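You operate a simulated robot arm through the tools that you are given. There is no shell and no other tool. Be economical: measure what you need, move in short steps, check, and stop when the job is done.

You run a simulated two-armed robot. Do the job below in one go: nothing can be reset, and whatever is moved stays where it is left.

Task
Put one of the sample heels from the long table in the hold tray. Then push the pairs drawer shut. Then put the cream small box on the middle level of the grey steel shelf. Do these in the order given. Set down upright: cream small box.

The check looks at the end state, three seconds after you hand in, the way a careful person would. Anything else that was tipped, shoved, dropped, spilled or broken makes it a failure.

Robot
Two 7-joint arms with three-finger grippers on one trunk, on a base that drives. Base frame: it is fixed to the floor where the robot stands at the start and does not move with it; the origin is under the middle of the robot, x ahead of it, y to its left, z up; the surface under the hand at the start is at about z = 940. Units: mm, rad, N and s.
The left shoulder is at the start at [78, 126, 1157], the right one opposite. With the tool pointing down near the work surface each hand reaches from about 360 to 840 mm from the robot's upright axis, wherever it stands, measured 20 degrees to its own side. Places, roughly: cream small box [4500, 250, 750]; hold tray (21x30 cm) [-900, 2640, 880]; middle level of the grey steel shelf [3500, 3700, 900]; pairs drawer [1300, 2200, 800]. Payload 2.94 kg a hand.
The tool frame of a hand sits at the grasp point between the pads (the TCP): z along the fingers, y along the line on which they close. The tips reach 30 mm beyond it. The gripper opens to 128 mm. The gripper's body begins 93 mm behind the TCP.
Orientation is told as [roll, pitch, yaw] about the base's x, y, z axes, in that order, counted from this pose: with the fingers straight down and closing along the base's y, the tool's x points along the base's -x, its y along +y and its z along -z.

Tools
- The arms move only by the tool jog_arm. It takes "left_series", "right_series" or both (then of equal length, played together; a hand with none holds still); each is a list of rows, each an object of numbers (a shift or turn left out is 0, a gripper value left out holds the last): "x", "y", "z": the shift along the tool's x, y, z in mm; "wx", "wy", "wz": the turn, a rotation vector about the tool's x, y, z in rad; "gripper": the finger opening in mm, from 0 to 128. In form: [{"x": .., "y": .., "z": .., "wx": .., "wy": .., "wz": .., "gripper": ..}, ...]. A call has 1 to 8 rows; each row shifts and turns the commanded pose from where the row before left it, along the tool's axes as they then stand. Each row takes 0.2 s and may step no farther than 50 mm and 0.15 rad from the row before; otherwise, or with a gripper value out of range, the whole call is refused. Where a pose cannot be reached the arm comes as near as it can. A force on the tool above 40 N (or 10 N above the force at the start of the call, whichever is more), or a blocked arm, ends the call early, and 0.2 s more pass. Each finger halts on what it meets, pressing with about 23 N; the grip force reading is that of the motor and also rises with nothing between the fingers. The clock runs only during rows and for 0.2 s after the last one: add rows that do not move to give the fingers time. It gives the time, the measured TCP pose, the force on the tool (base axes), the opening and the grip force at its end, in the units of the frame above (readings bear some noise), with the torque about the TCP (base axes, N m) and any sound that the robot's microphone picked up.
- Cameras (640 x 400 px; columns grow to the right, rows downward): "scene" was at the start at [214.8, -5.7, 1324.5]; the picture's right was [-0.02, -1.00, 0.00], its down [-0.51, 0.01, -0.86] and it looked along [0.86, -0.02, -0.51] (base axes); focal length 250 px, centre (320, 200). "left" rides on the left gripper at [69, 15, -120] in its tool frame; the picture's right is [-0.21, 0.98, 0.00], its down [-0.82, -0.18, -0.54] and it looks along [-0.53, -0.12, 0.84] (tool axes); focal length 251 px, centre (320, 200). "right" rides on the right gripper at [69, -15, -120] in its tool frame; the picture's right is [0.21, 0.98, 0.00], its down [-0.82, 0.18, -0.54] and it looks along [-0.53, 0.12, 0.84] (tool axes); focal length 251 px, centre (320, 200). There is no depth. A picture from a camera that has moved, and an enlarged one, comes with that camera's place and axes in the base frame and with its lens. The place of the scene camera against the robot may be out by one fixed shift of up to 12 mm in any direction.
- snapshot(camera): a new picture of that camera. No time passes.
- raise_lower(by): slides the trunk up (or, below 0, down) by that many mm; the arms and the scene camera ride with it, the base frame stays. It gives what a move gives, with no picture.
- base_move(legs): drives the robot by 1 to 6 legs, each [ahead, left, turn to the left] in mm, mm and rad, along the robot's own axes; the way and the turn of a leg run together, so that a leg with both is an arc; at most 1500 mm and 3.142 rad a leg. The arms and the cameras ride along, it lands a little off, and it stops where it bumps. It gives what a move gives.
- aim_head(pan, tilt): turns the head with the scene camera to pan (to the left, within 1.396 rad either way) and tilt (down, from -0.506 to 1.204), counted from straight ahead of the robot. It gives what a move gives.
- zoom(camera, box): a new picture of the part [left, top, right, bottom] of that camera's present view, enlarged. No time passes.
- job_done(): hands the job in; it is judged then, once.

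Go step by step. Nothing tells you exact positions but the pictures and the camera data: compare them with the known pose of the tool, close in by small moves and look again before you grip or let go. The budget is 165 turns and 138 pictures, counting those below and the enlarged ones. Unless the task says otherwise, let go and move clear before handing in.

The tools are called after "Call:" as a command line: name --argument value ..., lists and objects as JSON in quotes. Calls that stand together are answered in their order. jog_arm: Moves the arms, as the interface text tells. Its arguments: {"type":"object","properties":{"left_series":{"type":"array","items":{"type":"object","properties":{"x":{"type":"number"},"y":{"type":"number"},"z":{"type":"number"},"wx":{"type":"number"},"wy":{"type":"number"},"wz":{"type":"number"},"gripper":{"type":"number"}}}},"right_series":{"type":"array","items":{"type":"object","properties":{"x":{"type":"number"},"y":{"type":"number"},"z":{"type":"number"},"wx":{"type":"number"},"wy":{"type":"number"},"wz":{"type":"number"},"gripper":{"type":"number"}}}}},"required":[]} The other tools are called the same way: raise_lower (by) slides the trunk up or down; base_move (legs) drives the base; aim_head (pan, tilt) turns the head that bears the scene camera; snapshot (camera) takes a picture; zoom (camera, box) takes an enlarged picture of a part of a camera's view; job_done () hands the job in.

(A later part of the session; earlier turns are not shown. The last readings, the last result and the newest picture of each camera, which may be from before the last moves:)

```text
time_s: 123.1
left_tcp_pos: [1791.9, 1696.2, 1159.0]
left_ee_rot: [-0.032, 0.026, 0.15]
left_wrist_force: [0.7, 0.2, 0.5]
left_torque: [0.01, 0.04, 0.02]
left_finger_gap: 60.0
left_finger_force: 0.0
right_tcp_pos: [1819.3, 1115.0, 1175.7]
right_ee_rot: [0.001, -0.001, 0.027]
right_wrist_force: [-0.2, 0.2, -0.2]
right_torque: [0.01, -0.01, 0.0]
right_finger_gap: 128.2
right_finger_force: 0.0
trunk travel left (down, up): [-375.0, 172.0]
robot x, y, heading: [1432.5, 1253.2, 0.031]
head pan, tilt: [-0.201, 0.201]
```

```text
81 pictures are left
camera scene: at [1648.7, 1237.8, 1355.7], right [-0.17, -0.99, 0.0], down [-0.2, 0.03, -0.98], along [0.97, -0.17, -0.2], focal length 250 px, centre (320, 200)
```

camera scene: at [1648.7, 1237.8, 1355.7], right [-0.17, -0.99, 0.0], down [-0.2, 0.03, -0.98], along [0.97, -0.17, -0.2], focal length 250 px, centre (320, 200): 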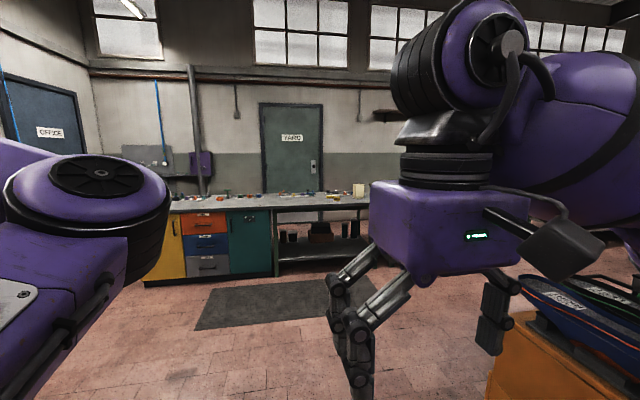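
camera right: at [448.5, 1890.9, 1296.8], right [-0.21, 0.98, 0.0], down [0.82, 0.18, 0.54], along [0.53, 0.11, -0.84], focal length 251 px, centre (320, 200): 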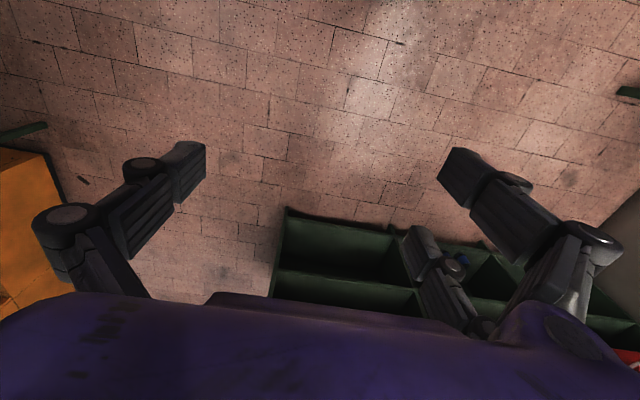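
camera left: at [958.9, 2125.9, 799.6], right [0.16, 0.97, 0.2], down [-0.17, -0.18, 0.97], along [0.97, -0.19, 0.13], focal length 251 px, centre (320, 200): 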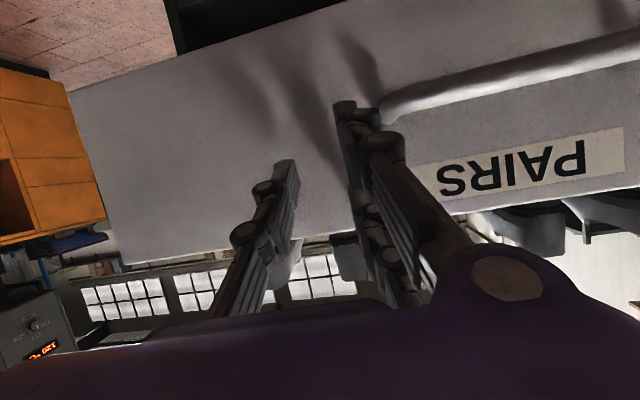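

Call:
base_move --legs '[[0, 0, -0.031], [1100, 0, 0]]'

Call:
aim_head --pan -0.9 --tilt 0.3

Call:
snapshot --camera "scene"

Call:
aim_head --pan -0.2 --tilt 0.3

Call:
snapshot --camera "scene"

```text
time_s: 129.2
left_tcp_pos: [2931.4, 1685.4, 1159.1]
left_ee_rot: [-0.032, 0.029, 0.12]
left_wrist_force: [-0.2, -1.0, 1.3]
left_torque: [0.03, 0.02, 0.02]
left_finger_gap: 59.9
left_finger_force: 0.1
right_tcp_pos: [2942.2, 1102.7, 1175.3]
right_ee_rot: [0.003, -0.004, 0.001]
right_wrist_force: [0.1, -0.5, 0.1]
right_torque: [-0.03, -0.02, -0.01]
right_finger_gap: 128.1
right_finger_force: 0.0
trunk travel left (down, up): [-375.0, 172.0]
robot x, y, heading: [2558.8, 1251.2, 0.005]
head pan, tilt: [-0.201, 0.201]
```

```text
time_s: 130.3
left_tcp_pos: [2931.4, 1685.7, 1160.4]
left_ee_rot: [-0.032, 0.029, 0.121]
left_wrist_force: [0.3, -0.5, -0.8]
left_torque: [-0.01, -0.01, -0.02]
left_finger_gap: 59.9
left_finger_force: 0.2
right_tcp_pos: [2942.6, 1102.5, 1175.7]
right_ee_rot: [0.003, -0.004, 0.0]
right_wrist_force: [0.0, 0.4, 0.5]
right_torque: [-0.01, 0.02, 0.0]
right_finger_gap: 128.0
right_finger_force: 0.2
trunk travel left (down, up): [-375.0, 172.0]
robot x, y, heading: [2558.0, 1254.1, 0.003]
head pan, tilt: [-0.901, 0.3]
```

```text
80 pictures are left
camera scene: at [2741.5, 1176.8, 1346.4], right [-0.78, -0.62, 0.0], down [-0.18, 0.23, -0.96], along [0.59, -0.75, -0.3], focal length 250 px, centre (320, 200)
```

scene: 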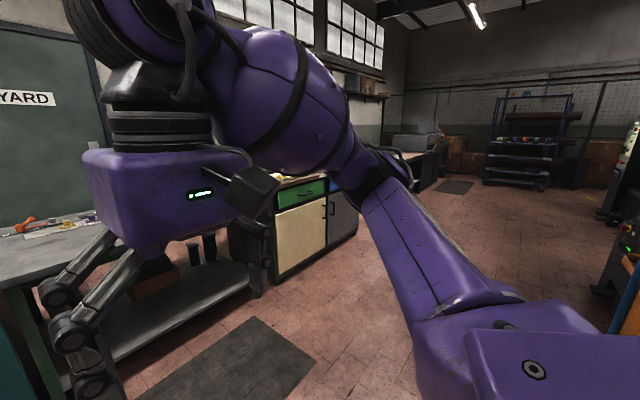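

```text
time_s: 131.4
left_tcp_pos: [2931.2, 1686.5, 1159.2]
left_ee_rot: [-0.031, 0.028, 0.12]
left_wrist_force: [-0.3, 0.4, 0.7]
left_torque: [-0.03, 0.01, -0.01]
left_finger_gap: 60.1
left_finger_force: 0.0
right_tcp_pos: [2941.1, 1102.5, 1176.7]
right_ee_rot: [0.002, -0.005, 0.001]
right_wrist_force: [-0.2, -0.5, -0.4]
right_torque: [-0.01, -0.02, -0.01]
right_finger_gap: 128.0
right_finger_force: 0.1
trunk travel left (down, up): [-375.0, 172.0]
robot x, y, heading: [2555.8, 1250.5, 0.002]
head pan, tilt: [-0.201, 0.3]
```

```text
79 pictures are left
camera scene: at [2774.8, 1231.3, 1346.4], right [-0.2, -0.98, 0.0], down [-0.29, 0.06, -0.96], along [0.94, -0.19, -0.3], focal length 250 px, centre (320, 200)
```

scene: 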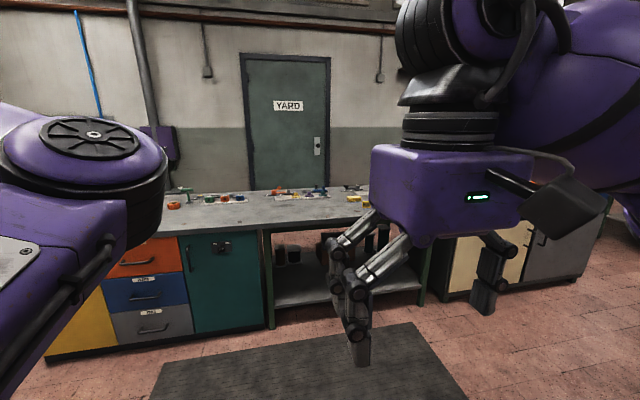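

The grey table with the yard door behind it has its front near x≈4216 and its top near z≈725. I'll go diagonally toward it to find the cream box around [4500, 250].

Call:
base_move --legs '[[850, -720, 0]]'

Call:
aim_head --pan 0.0 --tilt 0.45

Call:
snapshot --camera "scene"

```text
time_s: 138.1
left_tcp_pos: [3788.6, 969.3, 1158.2]
left_ee_rot: [-0.033, 0.028, 0.122]
left_wrist_force: [0.1, -0.5, 0.0]
left_torque: [0.03, 0.01, -0.01]
left_finger_gap: 60.0
left_finger_force: 0.1
right_tcp_pos: [3798.8, 386.3, 1176.2]
right_ee_rot: [0.002, -0.004, 0.0]
right_wrist_force: [-0.3, 0.5, -0.4]
right_torque: [-0.01, -0.01, -0.01]
right_finger_gap: 127.9
right_finger_force: 0.0
trunk travel left (down, up): [-375.0, 172.0]
robot x, y, heading: [3415.9, 535.3, 0.001]
head pan, tilt: [-0.201, 0.3]
```

```text
time_s: 138.8
left_tcp_pos: [3788.5, 970.8, 1159.8]
left_ee_rot: [-0.031, 0.028, 0.122]
left_wrist_force: [0.1, -0.2, -0.1]
left_torque: [0.02, -0.02, 0.01]
left_finger_gap: 60.0
left_finger_force: 0.1
right_tcp_pos: [3801.2, 386.8, 1175.8]
right_ee_rot: [0.003, -0.003, -0.001]
right_wrist_force: [-0.6, 0.1, -0.8]
right_torque: [0.0, -0.01, 0.03]
right_finger_gap: 127.9
right_finger_force: 0.0
trunk travel left (down, up): [-375.0, 172.0]
robot x, y, heading: [3412.7, 533.7, 0.002]
head pan, tilt: [0.0, 0.45]
```

```text
78 pictures are left
camera scene: at [3633.2, 533.5, 1332.5], right [0.0, -1.0, 0.0], down [-0.43, 0.0, -0.9], along [0.9, 0.0, -0.43], focal length 250 px, centre (320, 200)
```

scene: 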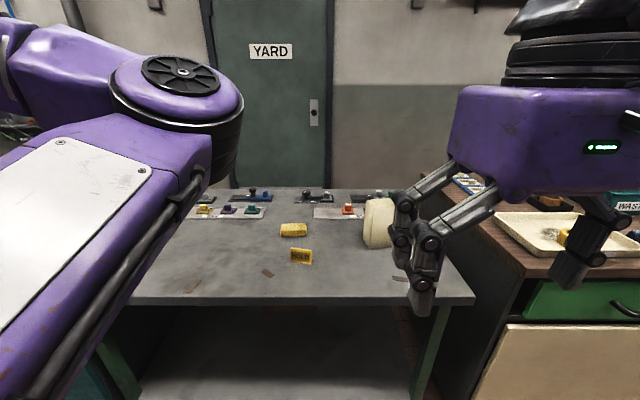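

A cream object stands near the table's right end, behind my right hand. I'll get closer and use the right hand camera.

Call:
base_move --legs '[[180, -30, 0]]'

Call:
snapshot --camera "right"

Call:
snapshot --camera "scene"

```text
time_s: 140.3
left_tcp_pos: [3967.2, 941.1, 1158.9]
left_ee_rot: [-0.031, 0.029, 0.123]
left_wrist_force: [-0.3, -0.5, 0.0]
left_torque: [-0.02, 0.04, -0.04]
left_finger_gap: 60.1
left_finger_force: 0.0
right_tcp_pos: [3978.5, 356.9, 1175.9]
right_ee_rot: [0.002, -0.004, 0.002]
right_wrist_force: [-0.1, 0.1, 0.4]
right_torque: [0.02, 0.0, 0.02]
right_finger_gap: 127.9
right_finger_force: 0.0
trunk travel left (down, up): [-375.0, 172.0]
robot x, y, heading: [3598.9, 510.9, 0.002]
head pan, tilt: [0.0, 0.45]
```

```text
77 pictures are left
camera right: at [3909.5, 341.7, 1296.6], right [-0.22, 0.98, 0.0], down [0.82, 0.18, 0.54], along [0.53, 0.12, -0.84], focal length 251 px, centre (320, 200)
```

right: 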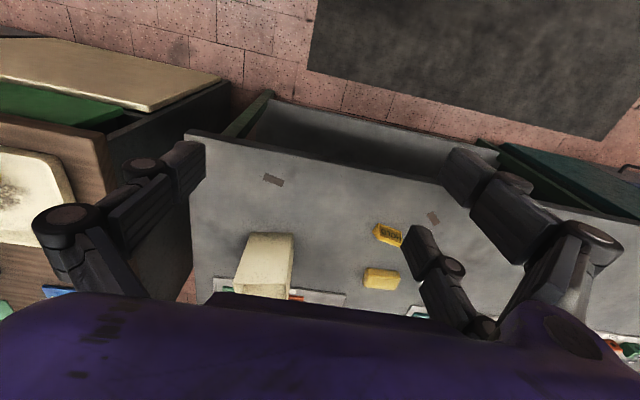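

```text
76 pictures are left
camera scene: at [3811.4, 504.1, 1332.5], right [0.0, -1.0, 0.0], down [-0.44, 0.0, -0.9], along [0.9, 0.0, -0.44], focal length 250 px, centre (320, 200)
```

scene: 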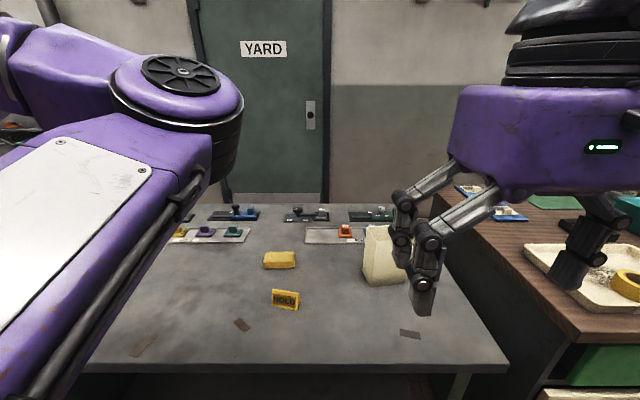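

Call:
zoom --camera "right" --box '[180, 200, 340, 300]'

Call:
zoom --camera "scene" --box '[320, 200, 480, 300]'

```text
4.00 times, centred on (260, 250) of right
camera zoom: at [3909.5, 341.7, 1296.6], right [-0.22, 0.98, 0.0], down [0.82, 0.18, 0.54], along [0.53, 0.12, -0.84], focal length 1006 px, centre (560, 0)
```

zoom: 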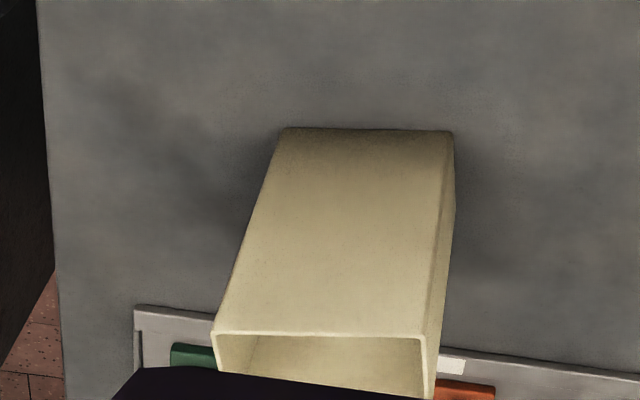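

```text
4.00 times, centred on (400, 250) of scene
camera zoom: at [3811.4, 504.1, 1332.5], right [0.0, -1.0, 0.0], down [-0.44, 0.0, -0.9], along [0.9, 0.0, -0.44], focal length 999 px, centre (0, 0)
```

zoom: 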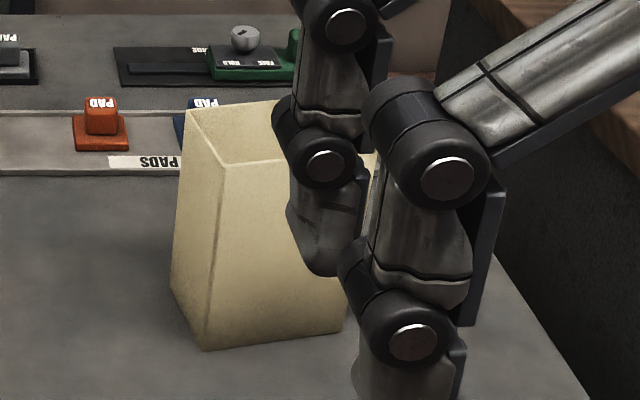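

The cream box is open-topped, about 105 wide × 60 deep × 140 tall, base at z≈829, front-left bottom corner near [4310, 365], turned about 13° left. Because the shelf needs a forward-pointing hand, I'll back off and pitch the right hand forward.

Call:
base_move --legs '[[-250, 0, 0]]'

Call:
jog_arm --right_series '[{"x": -40, "z": 25}, {"x": -40, "z": 25}, {"x": -40, "z": 25}, {"x": -40, "z": 25}, {"x": -40, "z": 25}, {"x": -20}]'

Call:
jog_arm --right_series '[{"wy": -0.15}, {"wy": -0.15}, {"wy": -0.15}, {"wy": -0.15}, {"wy": -0.15}, {"wy": -0.15}]'

Call:
snapshot --camera "scene"

```text
time_s: 142.2
left_tcp_pos: [3718.1, 939.3, 1160.0]
left_ee_rot: [-0.03, 0.028, 0.121]
left_wrist_force: [-0.5, -0.3, -0.8]
left_torque: [0.01, 0.01, 0.01]
left_finger_gap: 60.2
left_finger_force: 0.1
right_tcp_pos: [3728.4, 356.4, 1175.6]
right_ee_rot: [0.001, -0.003, 0.0]
right_wrist_force: [0.4, -0.1, 0.1]
right_torque: [-0.02, 0.0, 0.0]
right_finger_gap: 128.3
right_finger_force: 0.1
trunk travel left (down, up): [-375.0, 172.0]
robot x, y, heading: [3345.2, 507.8, 0.001]
head pan, tilt: [0.0, 0.45]
```

```text
time_s: 143.6
left_tcp_pos: [3717.8, 939.4, 1159.8]
left_ee_rot: [-0.033, 0.029, 0.12]
left_wrist_force: [-0.4, -0.8, -0.4]
left_torque: [0.04, -0.02, -0.02]
left_finger_gap: 60.0
left_finger_force: 0.0
right_tcp_pos: [3949.1, 356.4, 1050.6]
right_ee_rot: [0.002, -0.003, 0.0]
right_wrist_force: [0.2, -0.3, -0.4]
right_torque: [0.0, -0.02, 0.02]
right_finger_gap: 128.3
right_finger_force: 0.1
trunk travel left (down, up): [-375.0, 172.0]
robot x, y, heading: [3346.3, 510.5, -0.002]
head pan, tilt: [0.0, 0.45]
```

```text
time_s: 145.0
left_tcp_pos: [3718.1, 939.7, 1159.5]
left_ee_rot: [-0.031, 0.028, 0.121]
left_wrist_force: [-1.2, -0.4, -0.2]
left_torque: [0.03, 0.01, -0.01]
left_finger_gap: 59.7
left_finger_force: 0.0
right_tcp_pos: [3949.0, 356.6, 1051.5]
right_ee_rot: [0.004, -0.908, -0.003]
right_wrist_force: [-0.2, 0.8, -0.3]
right_torque: [0.0, 0.0, -0.03]
right_finger_gap: 128.2
right_finger_force: 0.1
trunk travel left (down, up): [-375.0, 172.0]
robot x, y, heading: [3343.2, 508.3, -0.006]
head pan, tilt: [0.0, 0.45]
```

```text
73 pictures are left
camera scene: at [3561.8, 503.2, 1332.5], right [0.0, -1.0, 0.0], down [-0.43, 0.0, -0.9], along [0.9, 0.0, -0.43], focal length 250 px, centre (320, 200)
```

scene: 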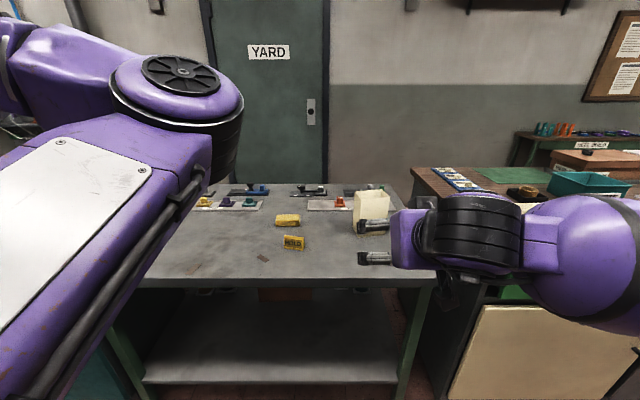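

Call:
jog_arm --right_series '[{"wy": -0.15}, {"wy": -0.1}]'

Call:
aim_head --pan -0.2 --tilt 0.45

Call:
snapshot --camera "scene"

Call:
snapshot --camera "right"

```text
time_s: 145.6
left_tcp_pos: [3717.9, 939.0, 1159.5]
left_ee_rot: [-0.033, 0.028, 0.12]
left_wrist_force: [-0.2, 0.1, 0.3]
left_torque: [0.0, 0.01, 0.0]
left_finger_gap: 60.0
left_finger_force: 0.0
right_tcp_pos: [3949.5, 356.9, 1053.2]
right_ee_rot: [0.007, -1.154, -0.003]
right_wrist_force: [0.1, -0.3, 0.1]
right_torque: [-0.03, -0.01, -0.01]
right_finger_gap: 127.9
right_finger_force: 0.1
trunk travel left (down, up): [-375.0, 172.0]
robot x, y, heading: [3345.4, 507.0, 0.003]
head pan, tilt: [0.0, 0.45]
```

```text
time_s: 146.3
left_tcp_pos: [3718.6, 939.2, 1159.5]
left_ee_rot: [-0.031, 0.027, 0.12]
left_wrist_force: [-0.7, -0.2, 0.7]
left_torque: [-0.03, 0.0, -0.02]
left_finger_gap: 59.9
left_finger_force: 0.0
right_tcp_pos: [3949.6, 355.8, 1051.3]
right_ee_rot: [0.004, -1.151, -0.004]
right_wrist_force: [-0.4, -0.3, 0.4]
right_torque: [0.0, -0.01, 0.02]
right_finger_gap: 127.8
right_finger_force: 0.1
trunk travel left (down, up): [-375.0, 172.0]
robot x, y, heading: [3343.4, 504.2, 0.001]
head pan, tilt: [-0.201, 0.45]
```

```text
72 pictures are left
camera scene: at [3560.2, 485.2, 1332.5], right [-0.2, -0.98, 0.0], down [-0.43, 0.09, -0.9], along [0.88, -0.18, -0.44], focal length 250 px, centre (320, 200)
```

scene: 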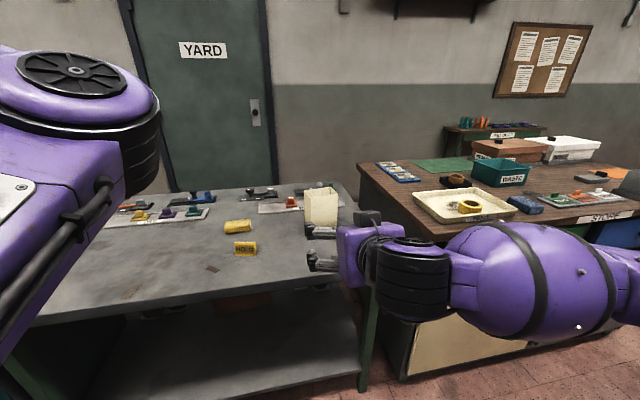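

```text
71 pictures are left
camera right: at [3811.8, 341.1, 1038.3], right [-0.09, 0.98, -0.19], down [-0.16, 0.18, 0.97], along [0.98, 0.12, 0.14], focal length 251 px, centre (320, 200)
```

right: 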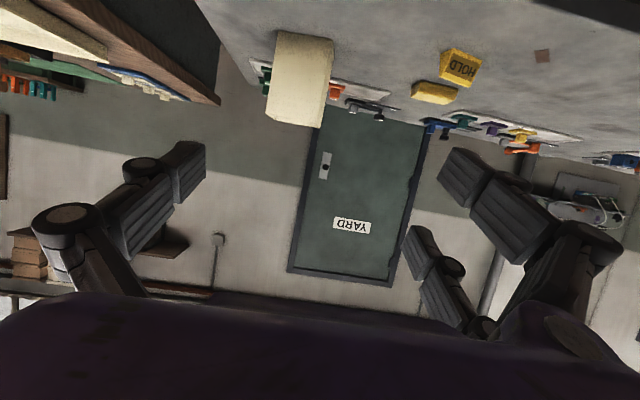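

Call:
zoom --camera "right" --box '[230, 20, 390, 140]'

```text
3.33 times, centred on (310, 80) of right
camera zoom: at [3811.8, 341.1, 1038.3], right [-0.09, 0.98, -0.19], down [-0.16, 0.18, 0.97], along [0.98, 0.12, 0.14], focal length 838 px, centre (353, 600)
```

zoom: 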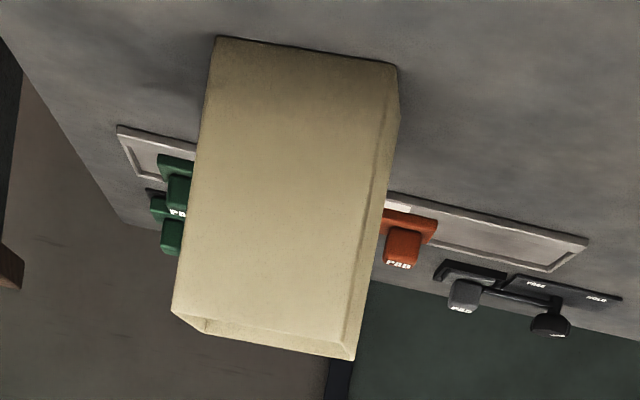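

Using the two hand-camera views, the box's centre is about [4374, 322], base z≈801, top z≈960, 108 wide, turned 0.21 rad. I'll turn the robot to match, lower the trunk and move to a pre-grasp spot.

Call:
base_move --legs '[[0, 0, 0.21]]'

Call:
raise_lower --by -140

Call:
base_move --legs '[[0, -244, 0], [160, 0, 0]]'

Call:
snapshot --camera "right"

Call:
snapshot --camera "scene"

```text
time_s: 147.5
left_tcp_pos: [3620.7, 1008.6, 1159.1]
left_ee_rot: [-0.032, 0.025, 0.332]
left_wrist_force: [1.0, 1.2, 0.4]
left_torque: [-0.01, 0.05, 0.0]
left_finger_gap: 60.0
left_finger_force: 0.1
right_tcp_pos: [3966.8, 484.5, 1051.3]
right_ee_rot: [0.003, -1.152, 0.206]
right_wrist_force: [-0.4, -0.5, 0.2]
right_torque: [-0.02, -0.02, 0.0]
right_finger_gap: 128.1
right_finger_force: 0.1
trunk travel left (down, up): [-375.0, 172.0]
robot x, y, heading: [3346.6, 507.7, 0.214]
head pan, tilt: [-0.201, 0.45]
```

```text
time_s: 149.1
left_tcp_pos: [3618.8, 1007.0, 1020.3]
left_ee_rot: [-0.032, 0.027, 0.331]
left_wrist_force: [-0.5, 0.5, 0.5]
left_torque: [-0.02, 0.0, 0.0]
left_finger_gap: 60.3
left_finger_force: 0.0
right_tcp_pos: [3973.0, 487.7, 884.3]
right_ee_rot: [0.002, -1.091, 0.207]
right_wrist_force: [-0.9, -0.2, -0.1]
right_torque: [-0.01, 0.02, 0.0]
right_finger_gap: 128.0
right_finger_force: 0.1
trunk travel left (down, up): [-235.0, 312.0]
robot x, y, heading: [3345.0, 505.0, 0.212]
head pan, tilt: [-0.201, 0.45]
```

```text
time_s: 152.9
left_tcp_pos: [3828.3, 799.5, 1019.6]
left_ee_rot: [-0.032, 0.029, 0.329]
left_wrist_force: [-0.2, -0.2, -0.1]
left_torque: [-0.03, 0.05, 0.03]
left_finger_gap: 60.0
left_finger_force: 0.0
right_tcp_pos: [4180.1, 280.0, 882.3]
right_ee_rot: [0.003, -1.088, 0.205]
right_wrist_force: [0.7, -0.4, -0.5]
right_torque: [0.0, 0.0, -0.02]
right_finger_gap: 127.6
right_finger_force: 0.1
trunk travel left (down, up): [-235.0, 312.0]
robot x, y, heading: [3549.2, 303.8, 0.212]
head pan, tilt: [-0.201, 0.45]
```

```text
69 pictures are left
camera right: at [4049.3, 235.7, 877.3], right [-0.3, 0.94, -0.19], down [-0.13, 0.15, 0.98], along [0.94, 0.32, 0.08], focal length 251 px, centre (320, 200)
```

right: 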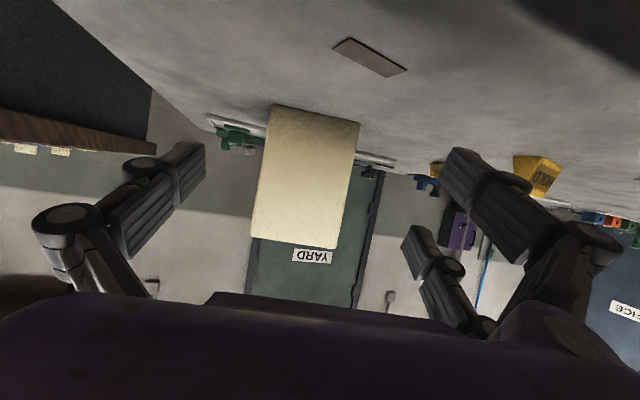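

```text
68 pictures are left
camera scene: at [3801.7, 329.5, 1192.4], right [0.01, -1.0, 0.0], down [-0.44, 0.0, -0.9], along [0.9, 0.01, -0.44], focal length 250 px, centre (320, 200)
```

scene: 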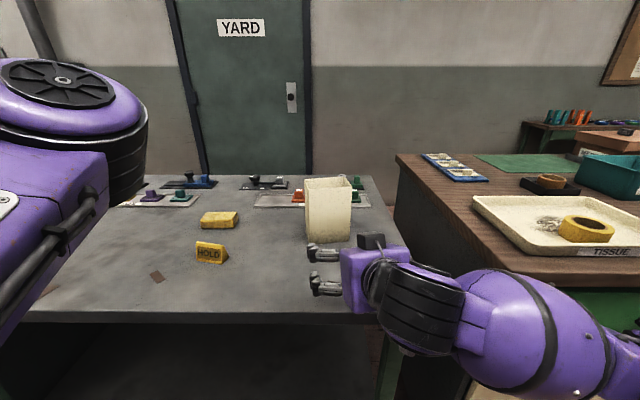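

Well aligned with the box. I'll advance 120 mm by base and check.

Call:
base_move --legs '[[115, 0, 0.0]]'

Call:
snapshot --camera "right"

```text
time_s: 154.2
left_tcp_pos: [3935.0, 824.9, 1019.1]
left_ee_rot: [-0.037, 0.024, 0.32]
left_wrist_force: [-0.3, 0.5, 0.7]
left_torque: [0.0, -0.04, -0.01]
left_finger_gap: 60.0
left_finger_force: 0.1
right_tcp_pos: [4282.4, 297.3, 877.7]
right_ee_rot: [-0.004, -1.079, 0.199]
right_wrist_force: [1.2, 0.7, 0.2]
right_torque: [-0.03, 0.0, -0.03]
right_finger_gap: 128.0
right_finger_force: 0.0
trunk travel left (down, up): [-235.0, 312.0]
robot x, y, heading: [3659.8, 324.7, 0.199]
head pan, tilt: [-0.201, 0.45]
stopped in leg 1: the robot was blocked; the commanded pose is now the measured one
```

```text
67 pictures are left
camera right: at [4149.6, 255.1, 874.3], right [-0.29, 0.94, -0.19], down [-0.12, 0.16, 0.98], along [0.95, 0.31, 0.07], focal length 251 px, centre (320, 200)
```

right: 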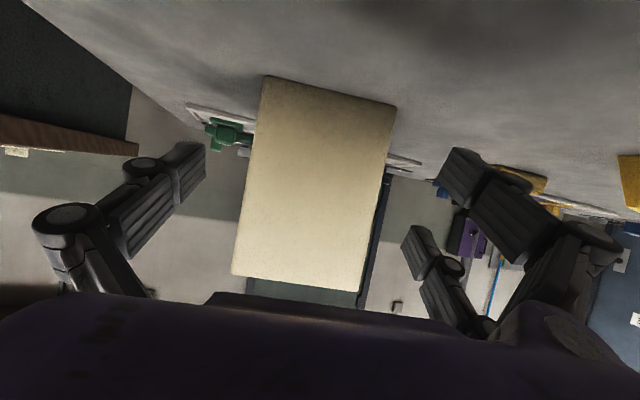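

The robot bumped something. I'll look to see what.

Call:
snapshot --camera "scene"

Call:
aim_head --pan -0.6 --tilt 0.9

Call:
snapshot --camera "scene"

```text
66 pictures are left
camera scene: at [3904.0, 353.7, 1193.8], right [0.0, -1.0, 0.0], down [-0.43, 0.0, -0.9], along [0.9, 0.0, -0.43], focal length 250 px, centre (320, 200)
```

scene: 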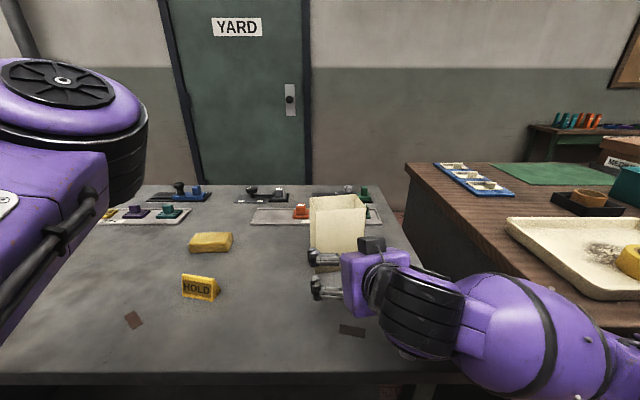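

```text
time_s: 155.1
left_tcp_pos: [3934.8, 822.9, 1019.9]
left_ee_rot: [-0.035, 0.022, 0.32]
left_wrist_force: [0.2, -0.8, 0.6]
left_torque: [-0.01, 0.0, -0.01]
left_finger_gap: 60.0
left_finger_force: 0.1
right_tcp_pos: [4279.7, 299.1, 878.4]
right_ee_rot: [-0.001, -1.077, 0.197]
right_wrist_force: [-0.6, 0.0, 0.5]
right_torque: [-0.01, 0.0, -0.01]
right_finger_gap: 128.2
right_finger_force: 0.1
trunk travel left (down, up): [-235.0, 312.0]
robot x, y, heading: [3661.7, 327.1, 0.196]
head pan, tilt: [-0.6, 0.901]
```

```text
65 pictures are left
camera scene: at [3895.0, 334.7, 1173.9], right [-0.21, -0.98, 0.0], down [-0.61, 0.13, -0.78], along [0.77, -0.17, -0.62], focal length 250 px, centre (320, 200)
```

scene: 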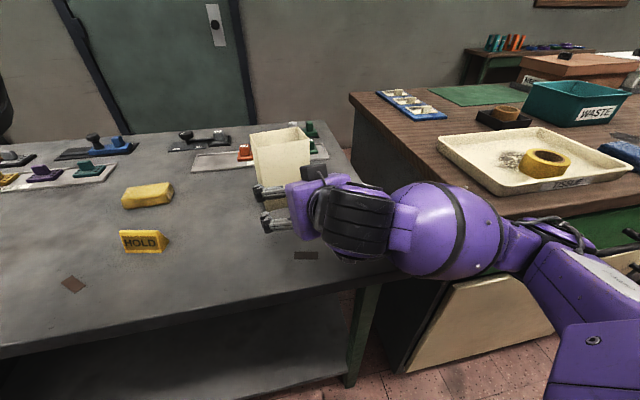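

The right forearm touched the counter edge beside the table. I'll back off 60 mm and extend the arm instead, which draws the elbow in.

Call:
base_move --legs '[[-70, 15, 0.012]]'

Call:
snapshot --camera "scene"

```text
time_s: 156.1
left_tcp_pos: [3861.7, 826.0, 1020.1]
left_ee_rot: [-0.032, 0.027, 0.333]
left_wrist_force: [-0.6, -0.4, -0.1]
left_torque: [-0.02, -0.05, 0.01]
left_finger_gap: 60.0
left_finger_force: 0.0
right_tcp_pos: [4214.2, 304.6, 875.3]
right_ee_rot: [0.002, -1.075, 0.205]
right_wrist_force: [-0.4, -0.3, 0.7]
right_torque: [0.0, -0.02, -0.03]
right_finger_gap: 128.1
right_finger_force: 0.0
trunk travel left (down, up): [-235.0, 312.0]
robot x, y, heading: [3586.6, 328.0, 0.209]
head pan, tilt: [-0.6, 0.901]
```

```text
64 pictures are left
camera scene: at [3829.4, 336.2, 1172.8], right [-0.2, -0.98, 0.0], down [-0.61, 0.13, -0.78], along [0.77, -0.16, -0.62], focal length 250 px, centre (320, 200)
```

scene: 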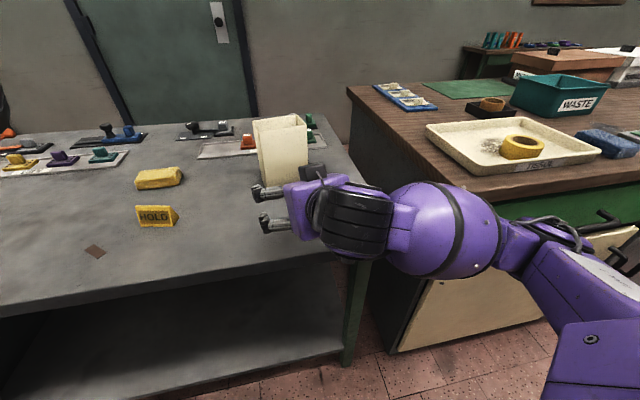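

Call:
jog_arm --right_series '[{"z": 26, "x": -16, "y": -5}, {"z": 26, "x": -16, "y": -5}, {"z": 25, "x": -15, "y": -6}]'

Call:
snapshot --camera "right"

Call:
snapshot --camera "scene"

```text
time_s: 156.9
left_tcp_pos: [3863.0, 826.8, 1018.9]
left_ee_rot: [-0.03, 0.03, 0.333]
left_wrist_force: [0.0, -0.9, 0.0]
left_torque: [0.01, 0.0, -0.06]
left_finger_gap: 59.9
left_finger_force: 0.0
right_tcp_pos: [4307.6, 307.6, 876.1]
right_ee_rot: [0.004, -1.072, 0.206]
right_wrist_force: [-0.4, 0.7, 0.4]
right_torque: [0.02, -0.03, 0.0]
right_finger_gap: 127.7
right_finger_force: 0.0
trunk travel left (down, up): [-235.0, 312.0]
robot x, y, heading: [3588.5, 325.8, 0.212]
head pan, tilt: [-0.6, 0.901]
```

```text
63 pictures are left
camera right: at [4176.2, 264.5, 874.3], right [-0.3, 0.93, -0.19], down [-0.12, 0.16, 0.98], along [0.95, 0.32, 0.06], focal length 251 px, centre (320, 200)
```

right: 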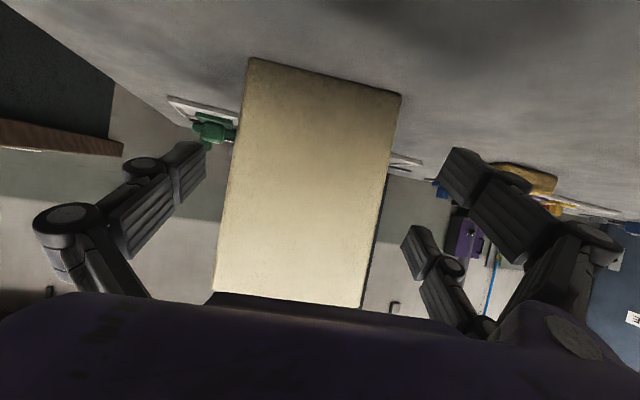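

```text
62 pictures are left
camera scene: at [3829.7, 321.8, 1179.8], right [-0.36, -0.93, 0.0], down [-0.52, 0.2, -0.83], along [0.78, -0.3, -0.56], focal length 250 px, centre (320, 200)
```

scene: 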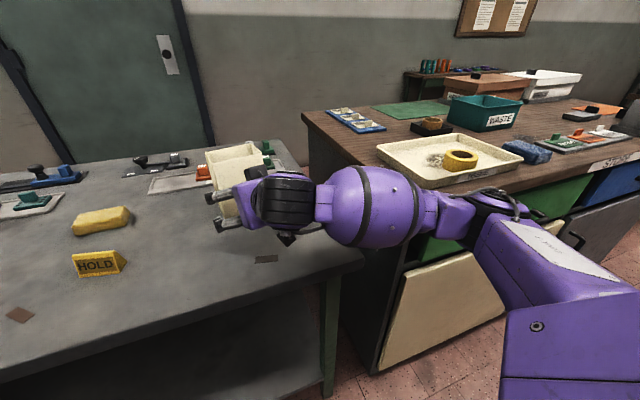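

Call:
jog_arm --right_series '[{"y": -5}, {"z": 20, "x": -11}, {"z": 20, "x": -11}, {"z": 20, "x": -11}, {}]'

Call:
snapshot --camera "right"

Call:
snapshot --camera "scene"

```text
time_s: 158.1
left_tcp_pos: [3862.8, 827.3, 1020.6]
left_ee_rot: [-0.032, 0.028, 0.334]
left_wrist_force: [0.0, 0.0, 0.0]
left_torque: [-0.02, -0.01, -0.01]
left_finger_gap: 60.0
left_finger_force: 0.0
right_tcp_pos: [4374.1, 319.2, 879.9]
right_ee_rot: [0.003, -1.073, 0.205]
right_wrist_force: [0.2, 0.4, 0.7]
right_torque: [-0.01, 0.01, 0.02]
right_finger_gap: 127.9
right_finger_force: 0.0
trunk travel left (down, up): [-235.0, 312.0]
robot x, y, heading: [3585.6, 322.4, 0.212]
head pan, tilt: [-0.6, 0.901]
```

```text
61 pictures are left
camera right: at [4242.6, 274.1, 876.8], right [-0.3, 0.93, -0.19], down [-0.12, 0.16, 0.98], along [0.95, 0.32, 0.06], focal length 251 px, centre (320, 200)
```

right: 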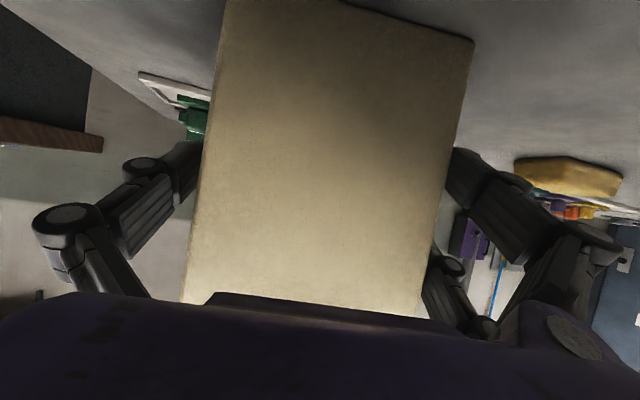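

```text
60 pictures are left
camera scene: at [3826.3, 313.8, 1182.3], right [-0.44, -0.9, 0.0], down [-0.48, 0.24, -0.85], along [0.76, -0.38, -0.53], focal length 250 px, centre (320, 200)
```

scene: 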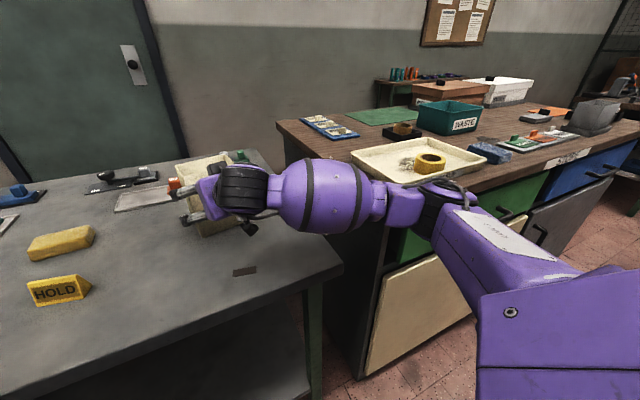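

Fingers straddle the box without contact. Closing gently.

Call:
jog_arm --right_series '[{"gripper": 112}, {"gripper": 100}, {"gripper": 95}, {}, {}]'

Call:
snapshot --camera "right"

```text
time_s: 159.3
left_tcp_pos: [3863.3, 825.4, 1020.2]
left_ee_rot: [-0.03, 0.028, 0.335]
left_wrist_force: [-0.4, 0.6, -1.7]
left_torque: [0.01, -0.04, -0.03]
left_finger_gap: 60.0
left_finger_force: 0.1
right_tcp_pos: [4373.3, 316.5, 879.6]
right_ee_rot: [0.005, -1.074, 0.207]
right_wrist_force: [0.1, 1.5, 2.5]
right_torque: [0.26, 0.01, -0.02]
right_finger_gap: 109.5
right_finger_force: 23.5
trunk travel left (down, up): [-235.0, 312.0]
robot x, y, heading: [3590.4, 325.8, 0.211]
head pan, tilt: [-0.6, 0.901]
```

```text
59 pictures are left
camera right: at [4242.5, 274.1, 876.9], right [-0.3, 0.93, -0.19], down [-0.12, 0.16, 0.98], along [0.95, 0.32, 0.06], focal length 251 px, centre (320, 200)
```

right: 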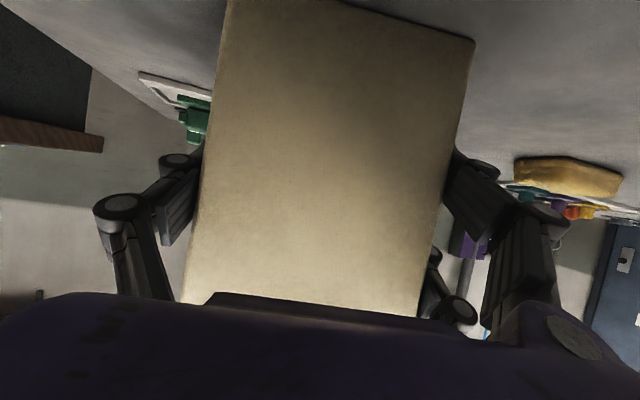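

Gripped at 109.5 mm. Lifting with the trunk.

Call:
raise_lower --by 60

Call:
snapshot --camera "scene"

Call:
snapshot --camera "right"

```text
time_s: 160.3
left_tcp_pos: [3862.8, 826.8, 1079.3]
left_ee_rot: [-0.032, 0.031, 0.332]
left_wrist_force: [0.2, 0.5, -0.2]
left_torque: [0.01, 0.0, -0.03]
left_finger_gap: 59.9
left_finger_force: 0.0
right_tcp_pos: [4374.6, 317.7, 939.5]
right_ee_rot: [0.005, -1.073, 0.206]
right_wrist_force: [0.2, 0.5, -0.4]
right_torque: [0.0, 0.0, 0.01]
right_finger_gap: 109.3
right_finger_force: 23.2
trunk travel left (down, up): [-295.0, 252.0]
robot x, y, heading: [3592.5, 325.9, 0.212]
head pan, tilt: [-0.6, 0.901]
```

```text
58 pictures are left
camera scene: at [3808.6, 309.3, 1240.5], right [-0.46, -0.89, 0.0], down [-0.5, 0.26, -0.83], along [0.73, -0.38, -0.56], focal length 250 px, centre (320, 200)
```

scene: 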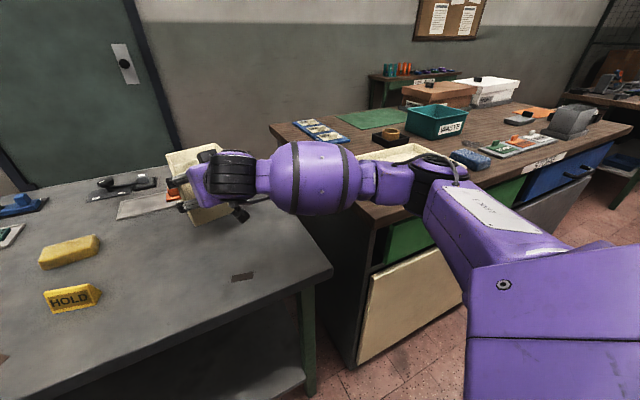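

```text
57 pictures are left
camera right: at [4243.5, 273.8, 936.4], right [-0.3, 0.93, -0.19], down [-0.12, 0.16, 0.98], along [0.95, 0.32, 0.06], focal length 251 px, centre (320, 200)
```

right: 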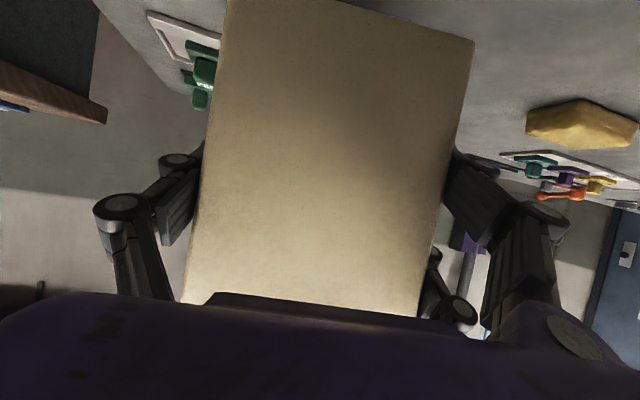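

The box is lifted cleanly. I'll back away straight, turn left to face the shelf wall, and look.

Call:
base_move --legs '[[-450, 0, 0], [0, 0, 1.358]]'

Call:
raise_lower --by 100

Call:
aim_head --pan -0.1 --tilt 0.2

Call:
snapshot --camera "scene"

```text
time_s: 166.3
left_tcp_pos: [2729.4, 616.0, 1078.6]
left_ee_rot: [-0.032, 0.027, 1.661]
left_wrist_force: [1.0, -0.1, 0.8]
left_torque: [-0.03, 0.0, -0.01]
left_finger_gap: 60.1
left_finger_force: 0.1
right_tcp_pos: [3346.1, 993.2, 939.7]
right_ee_rot: [0.007, -1.073, 1.534]
right_wrist_force: [0.3, -0.1, -0.7]
right_torque: [-0.02, 0.01, -0.02]
right_finger_gap: 109.3
right_finger_force: 22.9
trunk travel left (down, up): [-295.0, 252.0]
robot x, y, heading: [3151.3, 230.8, 1.54]
head pan, tilt: [-0.6, 0.901]
```

```text
time_s: 167.7
left_tcp_pos: [2728.1, 618.2, 1179.2]
left_ee_rot: [-0.032, 0.03, 1.662]
left_wrist_force: [-0.1, 0.6, -0.6]
left_torque: [-0.03, -0.01, 0.01]
left_finger_gap: 59.8
left_finger_force: 0.1
right_tcp_pos: [3344.5, 992.0, 1039.4]
right_ee_rot: [0.005, -1.074, 1.535]
right_wrist_force: [-0.6, -0.1, -0.4]
right_torque: [-0.01, 0.03, -0.01]
right_finger_gap: 109.3
right_finger_force: 23.1
trunk travel left (down, up): [-395.0, 152.0]
robot x, y, heading: [3150.6, 229.8, 1.54]
head pan, tilt: [-0.6, 0.901]
```

```text
time_s: 168.7
left_tcp_pos: [2727.3, 617.2, 1179.9]
left_ee_rot: [-0.031, 0.029, 1.664]
left_wrist_force: [0.1, 0.1, 0.5]
left_torque: [-0.02, 0.01, 0.02]
left_finger_gap: 59.9
left_finger_force: 0.0
right_tcp_pos: [3346.0, 993.2, 1039.5]
right_ee_rot: [0.006, -1.074, 1.536]
right_wrist_force: [-0.1, 0.1, -1.2]
right_torque: [0.0, 0.01, 0.03]
right_finger_gap: 108.7
right_finger_force: 22.9
trunk travel left (down, up): [-395.0, 152.0]
robot x, y, heading: [3148.8, 230.6, 1.535]
head pan, tilt: [-0.099, 0.201]
```

```text
56 pictures are left
camera scene: at [3172.0, 431.9, 1376.2], right [0.99, -0.13, 0.0], down [-0.03, -0.2, -0.98], along [0.13, 0.97, -0.2], focal length 250 px, centre (320, 200)
```

scene: 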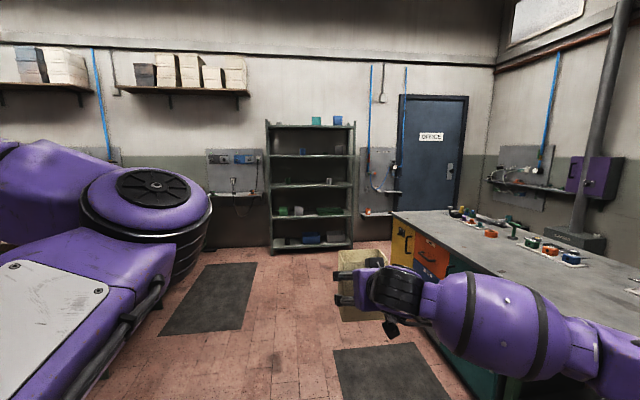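

The grey shelf is ahead; its middle (third) board is at row 185. I'll drive closer.

Call:
base_move --legs '[[0, 0, 0.035], [1050, -75, 0], [900, -75, 0]]'

Call:
aim_head --pan 0.0 --tilt 0.35

Call:
snapshot --camera "scene"

Call:
snapshot --camera "right"

```text
time_s: 178.9
left_tcp_pos: [2855.5, 2553.3, 1179.2]
left_ee_rot: [-0.03, 0.028, 1.693]
left_wrist_force: [-0.7, 0.0, 0.0]
left_torque: [0.0, 0.0, -0.01]
left_finger_gap: 60.1
left_finger_force: 0.0
right_tcp_pos: [3459.5, 2948.3, 1039.9]
right_ee_rot: [0.005, -1.074, 1.567]
right_wrist_force: [0.5, -0.4, 0.0]
right_torque: [-0.04, -0.01, 0.0]
right_finger_gap: 109.5
right_finger_force: 23.0
trunk travel left (down, up): [-395.0, 152.0]
robot x, y, heading: [3287.3, 2182.9, 1.574]
head pan, tilt: [-0.099, 0.201]
```

```text
time_s: 179.6
left_tcp_pos: [2856.1, 2552.6, 1179.3]
left_ee_rot: [-0.032, 0.028, 1.694]
left_wrist_force: [0.4, -0.2, 0.6]
left_torque: [0.02, -0.03, 0.03]
left_finger_gap: 60.2
left_finger_force: 0.0
right_tcp_pos: [3459.4, 2948.1, 1039.3]
right_ee_rot: [0.006, -1.073, 1.566]
right_wrist_force: [1.1, 1.0, -0.6]
right_torque: [-0.03, -0.02, 0.0]
right_finger_gap: 109.2
right_finger_force: 22.8
trunk travel left (down, up): [-395.0, 152.0]
robot x, y, heading: [3289.3, 2181.7, 1.568]
head pan, tilt: [0.0, 0.351]
```

```text
55 pictures are left
camera scene: at [3295.2, 2382.6, 1362.3], right [1.0, 0.0, 0.0], down [0.0, -0.34, -0.94], along [0.0, 0.94, -0.34], focal length 250 px, centre (320, 200)
```

scene: 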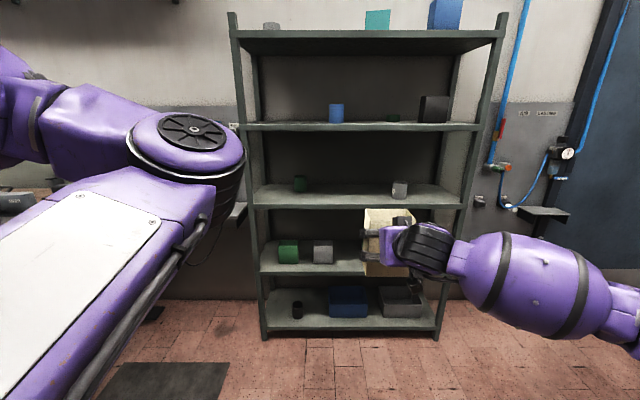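

```text
54 pictures are left
camera right: at [3475.9, 2809.4, 1036.6], right [-0.98, -0.1, -0.19], down [-0.18, -0.08, 0.98], along [-0.12, 0.99, 0.06], focal length 251 px, centre (320, 200)
```

right: 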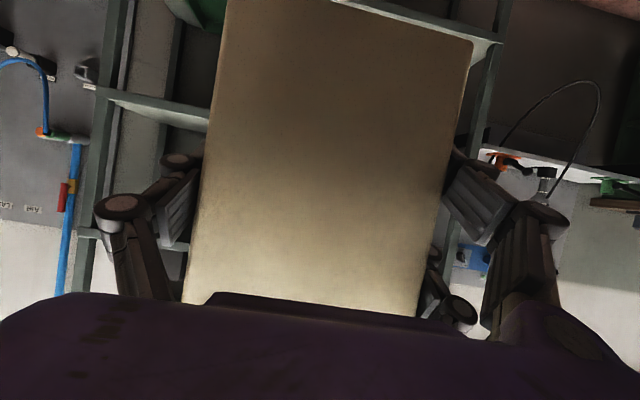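

The middle board has free space between the green and grey cups, around x≈3460. I'll drive 350 closer to triangulate the board's height and front edge.

Call:
base_move --legs '[[380, 0, 0]]'

Call:
snapshot --camera "scene"

Call:
snapshot --camera "right"

```text
time_s: 181.9
left_tcp_pos: [2852.7, 2922.8, 1179.7]
left_ee_rot: [-0.031, 0.028, 1.699]
left_wrist_force: [-0.3, 0.4, -0.1]
left_torque: [-0.03, 0.01, 0.02]
left_finger_gap: 59.9
left_finger_force: 0.0
right_tcp_pos: [3453.3, 3320.0, 1040.4]
right_ee_rot: [0.003, -1.074, 1.572]
right_wrist_force: [-0.9, -0.3, -0.6]
right_torque: [0.01, 0.01, 0.05]
right_finger_gap: 109.1
right_finger_force: 22.6
trunk travel left (down, up): [-395.0, 152.0]
robot x, y, heading: [3281.0, 2552.2, 1.58]
head pan, tilt: [0.0, 0.351]
```

```text
53 pictures are left
camera scene: at [3292.3, 2754.1, 1362.3], right [1.0, 0.01, 0.0], down [0.0, -0.34, -0.94], along [-0.01, 0.94, -0.34], focal length 250 px, centre (320, 200)
```

scene: 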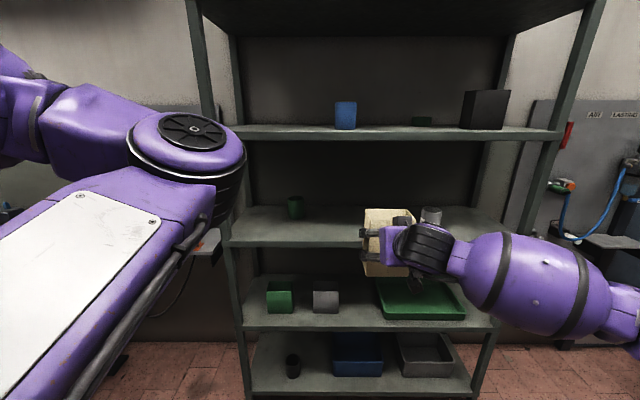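

```text
52 pictures are left
camera right: at [3470.7, 3181.9, 1036.7], right [-0.98, -0.11, -0.19], down [-0.18, -0.08, 0.98], along [-0.12, 0.99, 0.06], focal length 251 px, centre (320, 200)
```

right: 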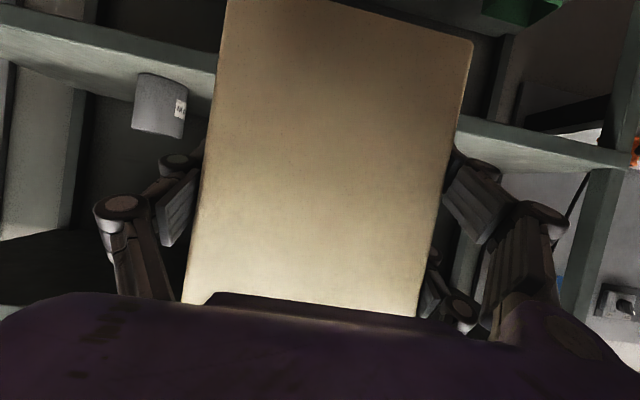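

Call:
zoom --camera "scene" --box '[220, 180, 380, 280]'

Call:
zoom --camera "right" --box '[440, 80, 640, 205]'

```text
4.00 times, centred on (300, 230) of scene
camera zoom: at [3292.3, 2754.1, 1362.3], right [1.0, 0.01, 0.0], down [0.0, -0.34, -0.94], along [-0.01, 0.94, -0.34], focal length 999 px, centre (400, 80)
```

zoom: 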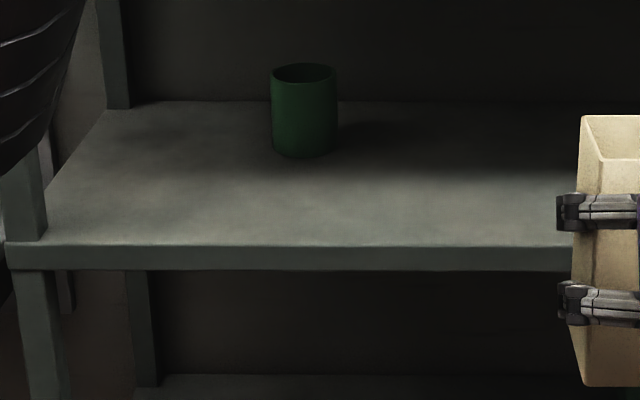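

```text
3.20 times, centred on (540, 142) of right
camera zoom: at [3470.7, 3181.9, 1036.7], right [-0.98, -0.11, -0.19], down [-0.18, -0.08, 0.98], along [-0.12, 0.99, 0.06], focal length 805 px, centre (-384, 384)
```

zoom: 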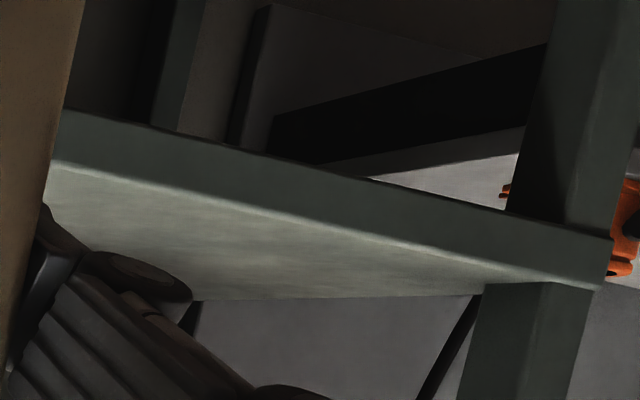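

Board top is at about z≈912, front edge y≈3555; box bottom is at about 961, so there's clearance. I'll drive in by 220 and check.

Call:
base_move --legs '[[220, 0, -0.008]]'

Call:
snapshot --camera "scene"

Call:
snapshot --camera "right"

```text
time_s: 183.6
left_tcp_pos: [2856.0, 3149.4, 1180.5]
left_ee_rot: [-0.032, 0.027, 1.69]
left_wrist_force: [0.0, -0.1, 0.4]
left_torque: [-0.01, 0.0, 0.0]
left_finger_gap: 59.9
left_finger_force: 0.1
right_tcp_pos: [3462.2, 3541.4, 1039.5]
right_ee_rot: [0.006, -1.073, 1.562]
right_wrist_force: [-0.4, 0.8, -0.4]
right_torque: [-0.01, 0.0, 0.04]
right_finger_gap: 109.0
right_finger_force: 22.8
trunk travel left (down, up): [-395.0, 152.0]
robot x, y, heading: [3286.7, 2774.7, 1.567]
head pan, tilt: [0.0, 0.351]
```

```text
49 pictures are left
camera scene: at [3294.0, 2977.2, 1362.3], right [1.0, 0.0, 0.0], down [0.0, -0.34, -0.94], along [0.0, 0.94, -0.34], focal length 250 px, centre (320, 200)
```

scene: 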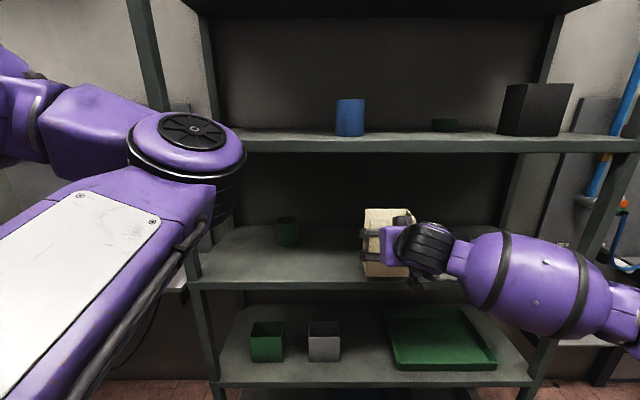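

```text
48 pictures are left
camera right: at [3476.9, 3403.0, 1036.8], right [-0.98, -0.1, -0.19], down [-0.18, -0.08, 0.98], along [-0.11, 0.99, 0.06], focal length 251 px, centre (320, 200)
```

right: 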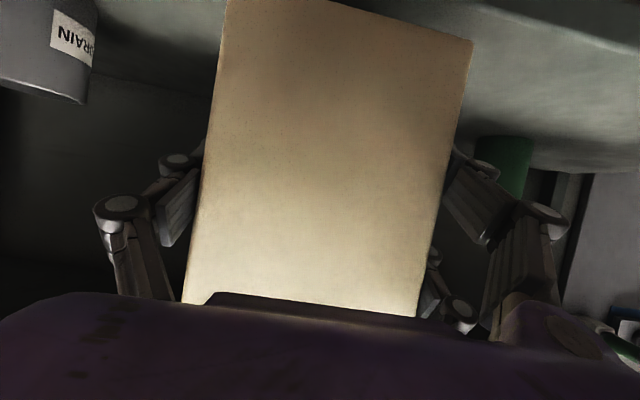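

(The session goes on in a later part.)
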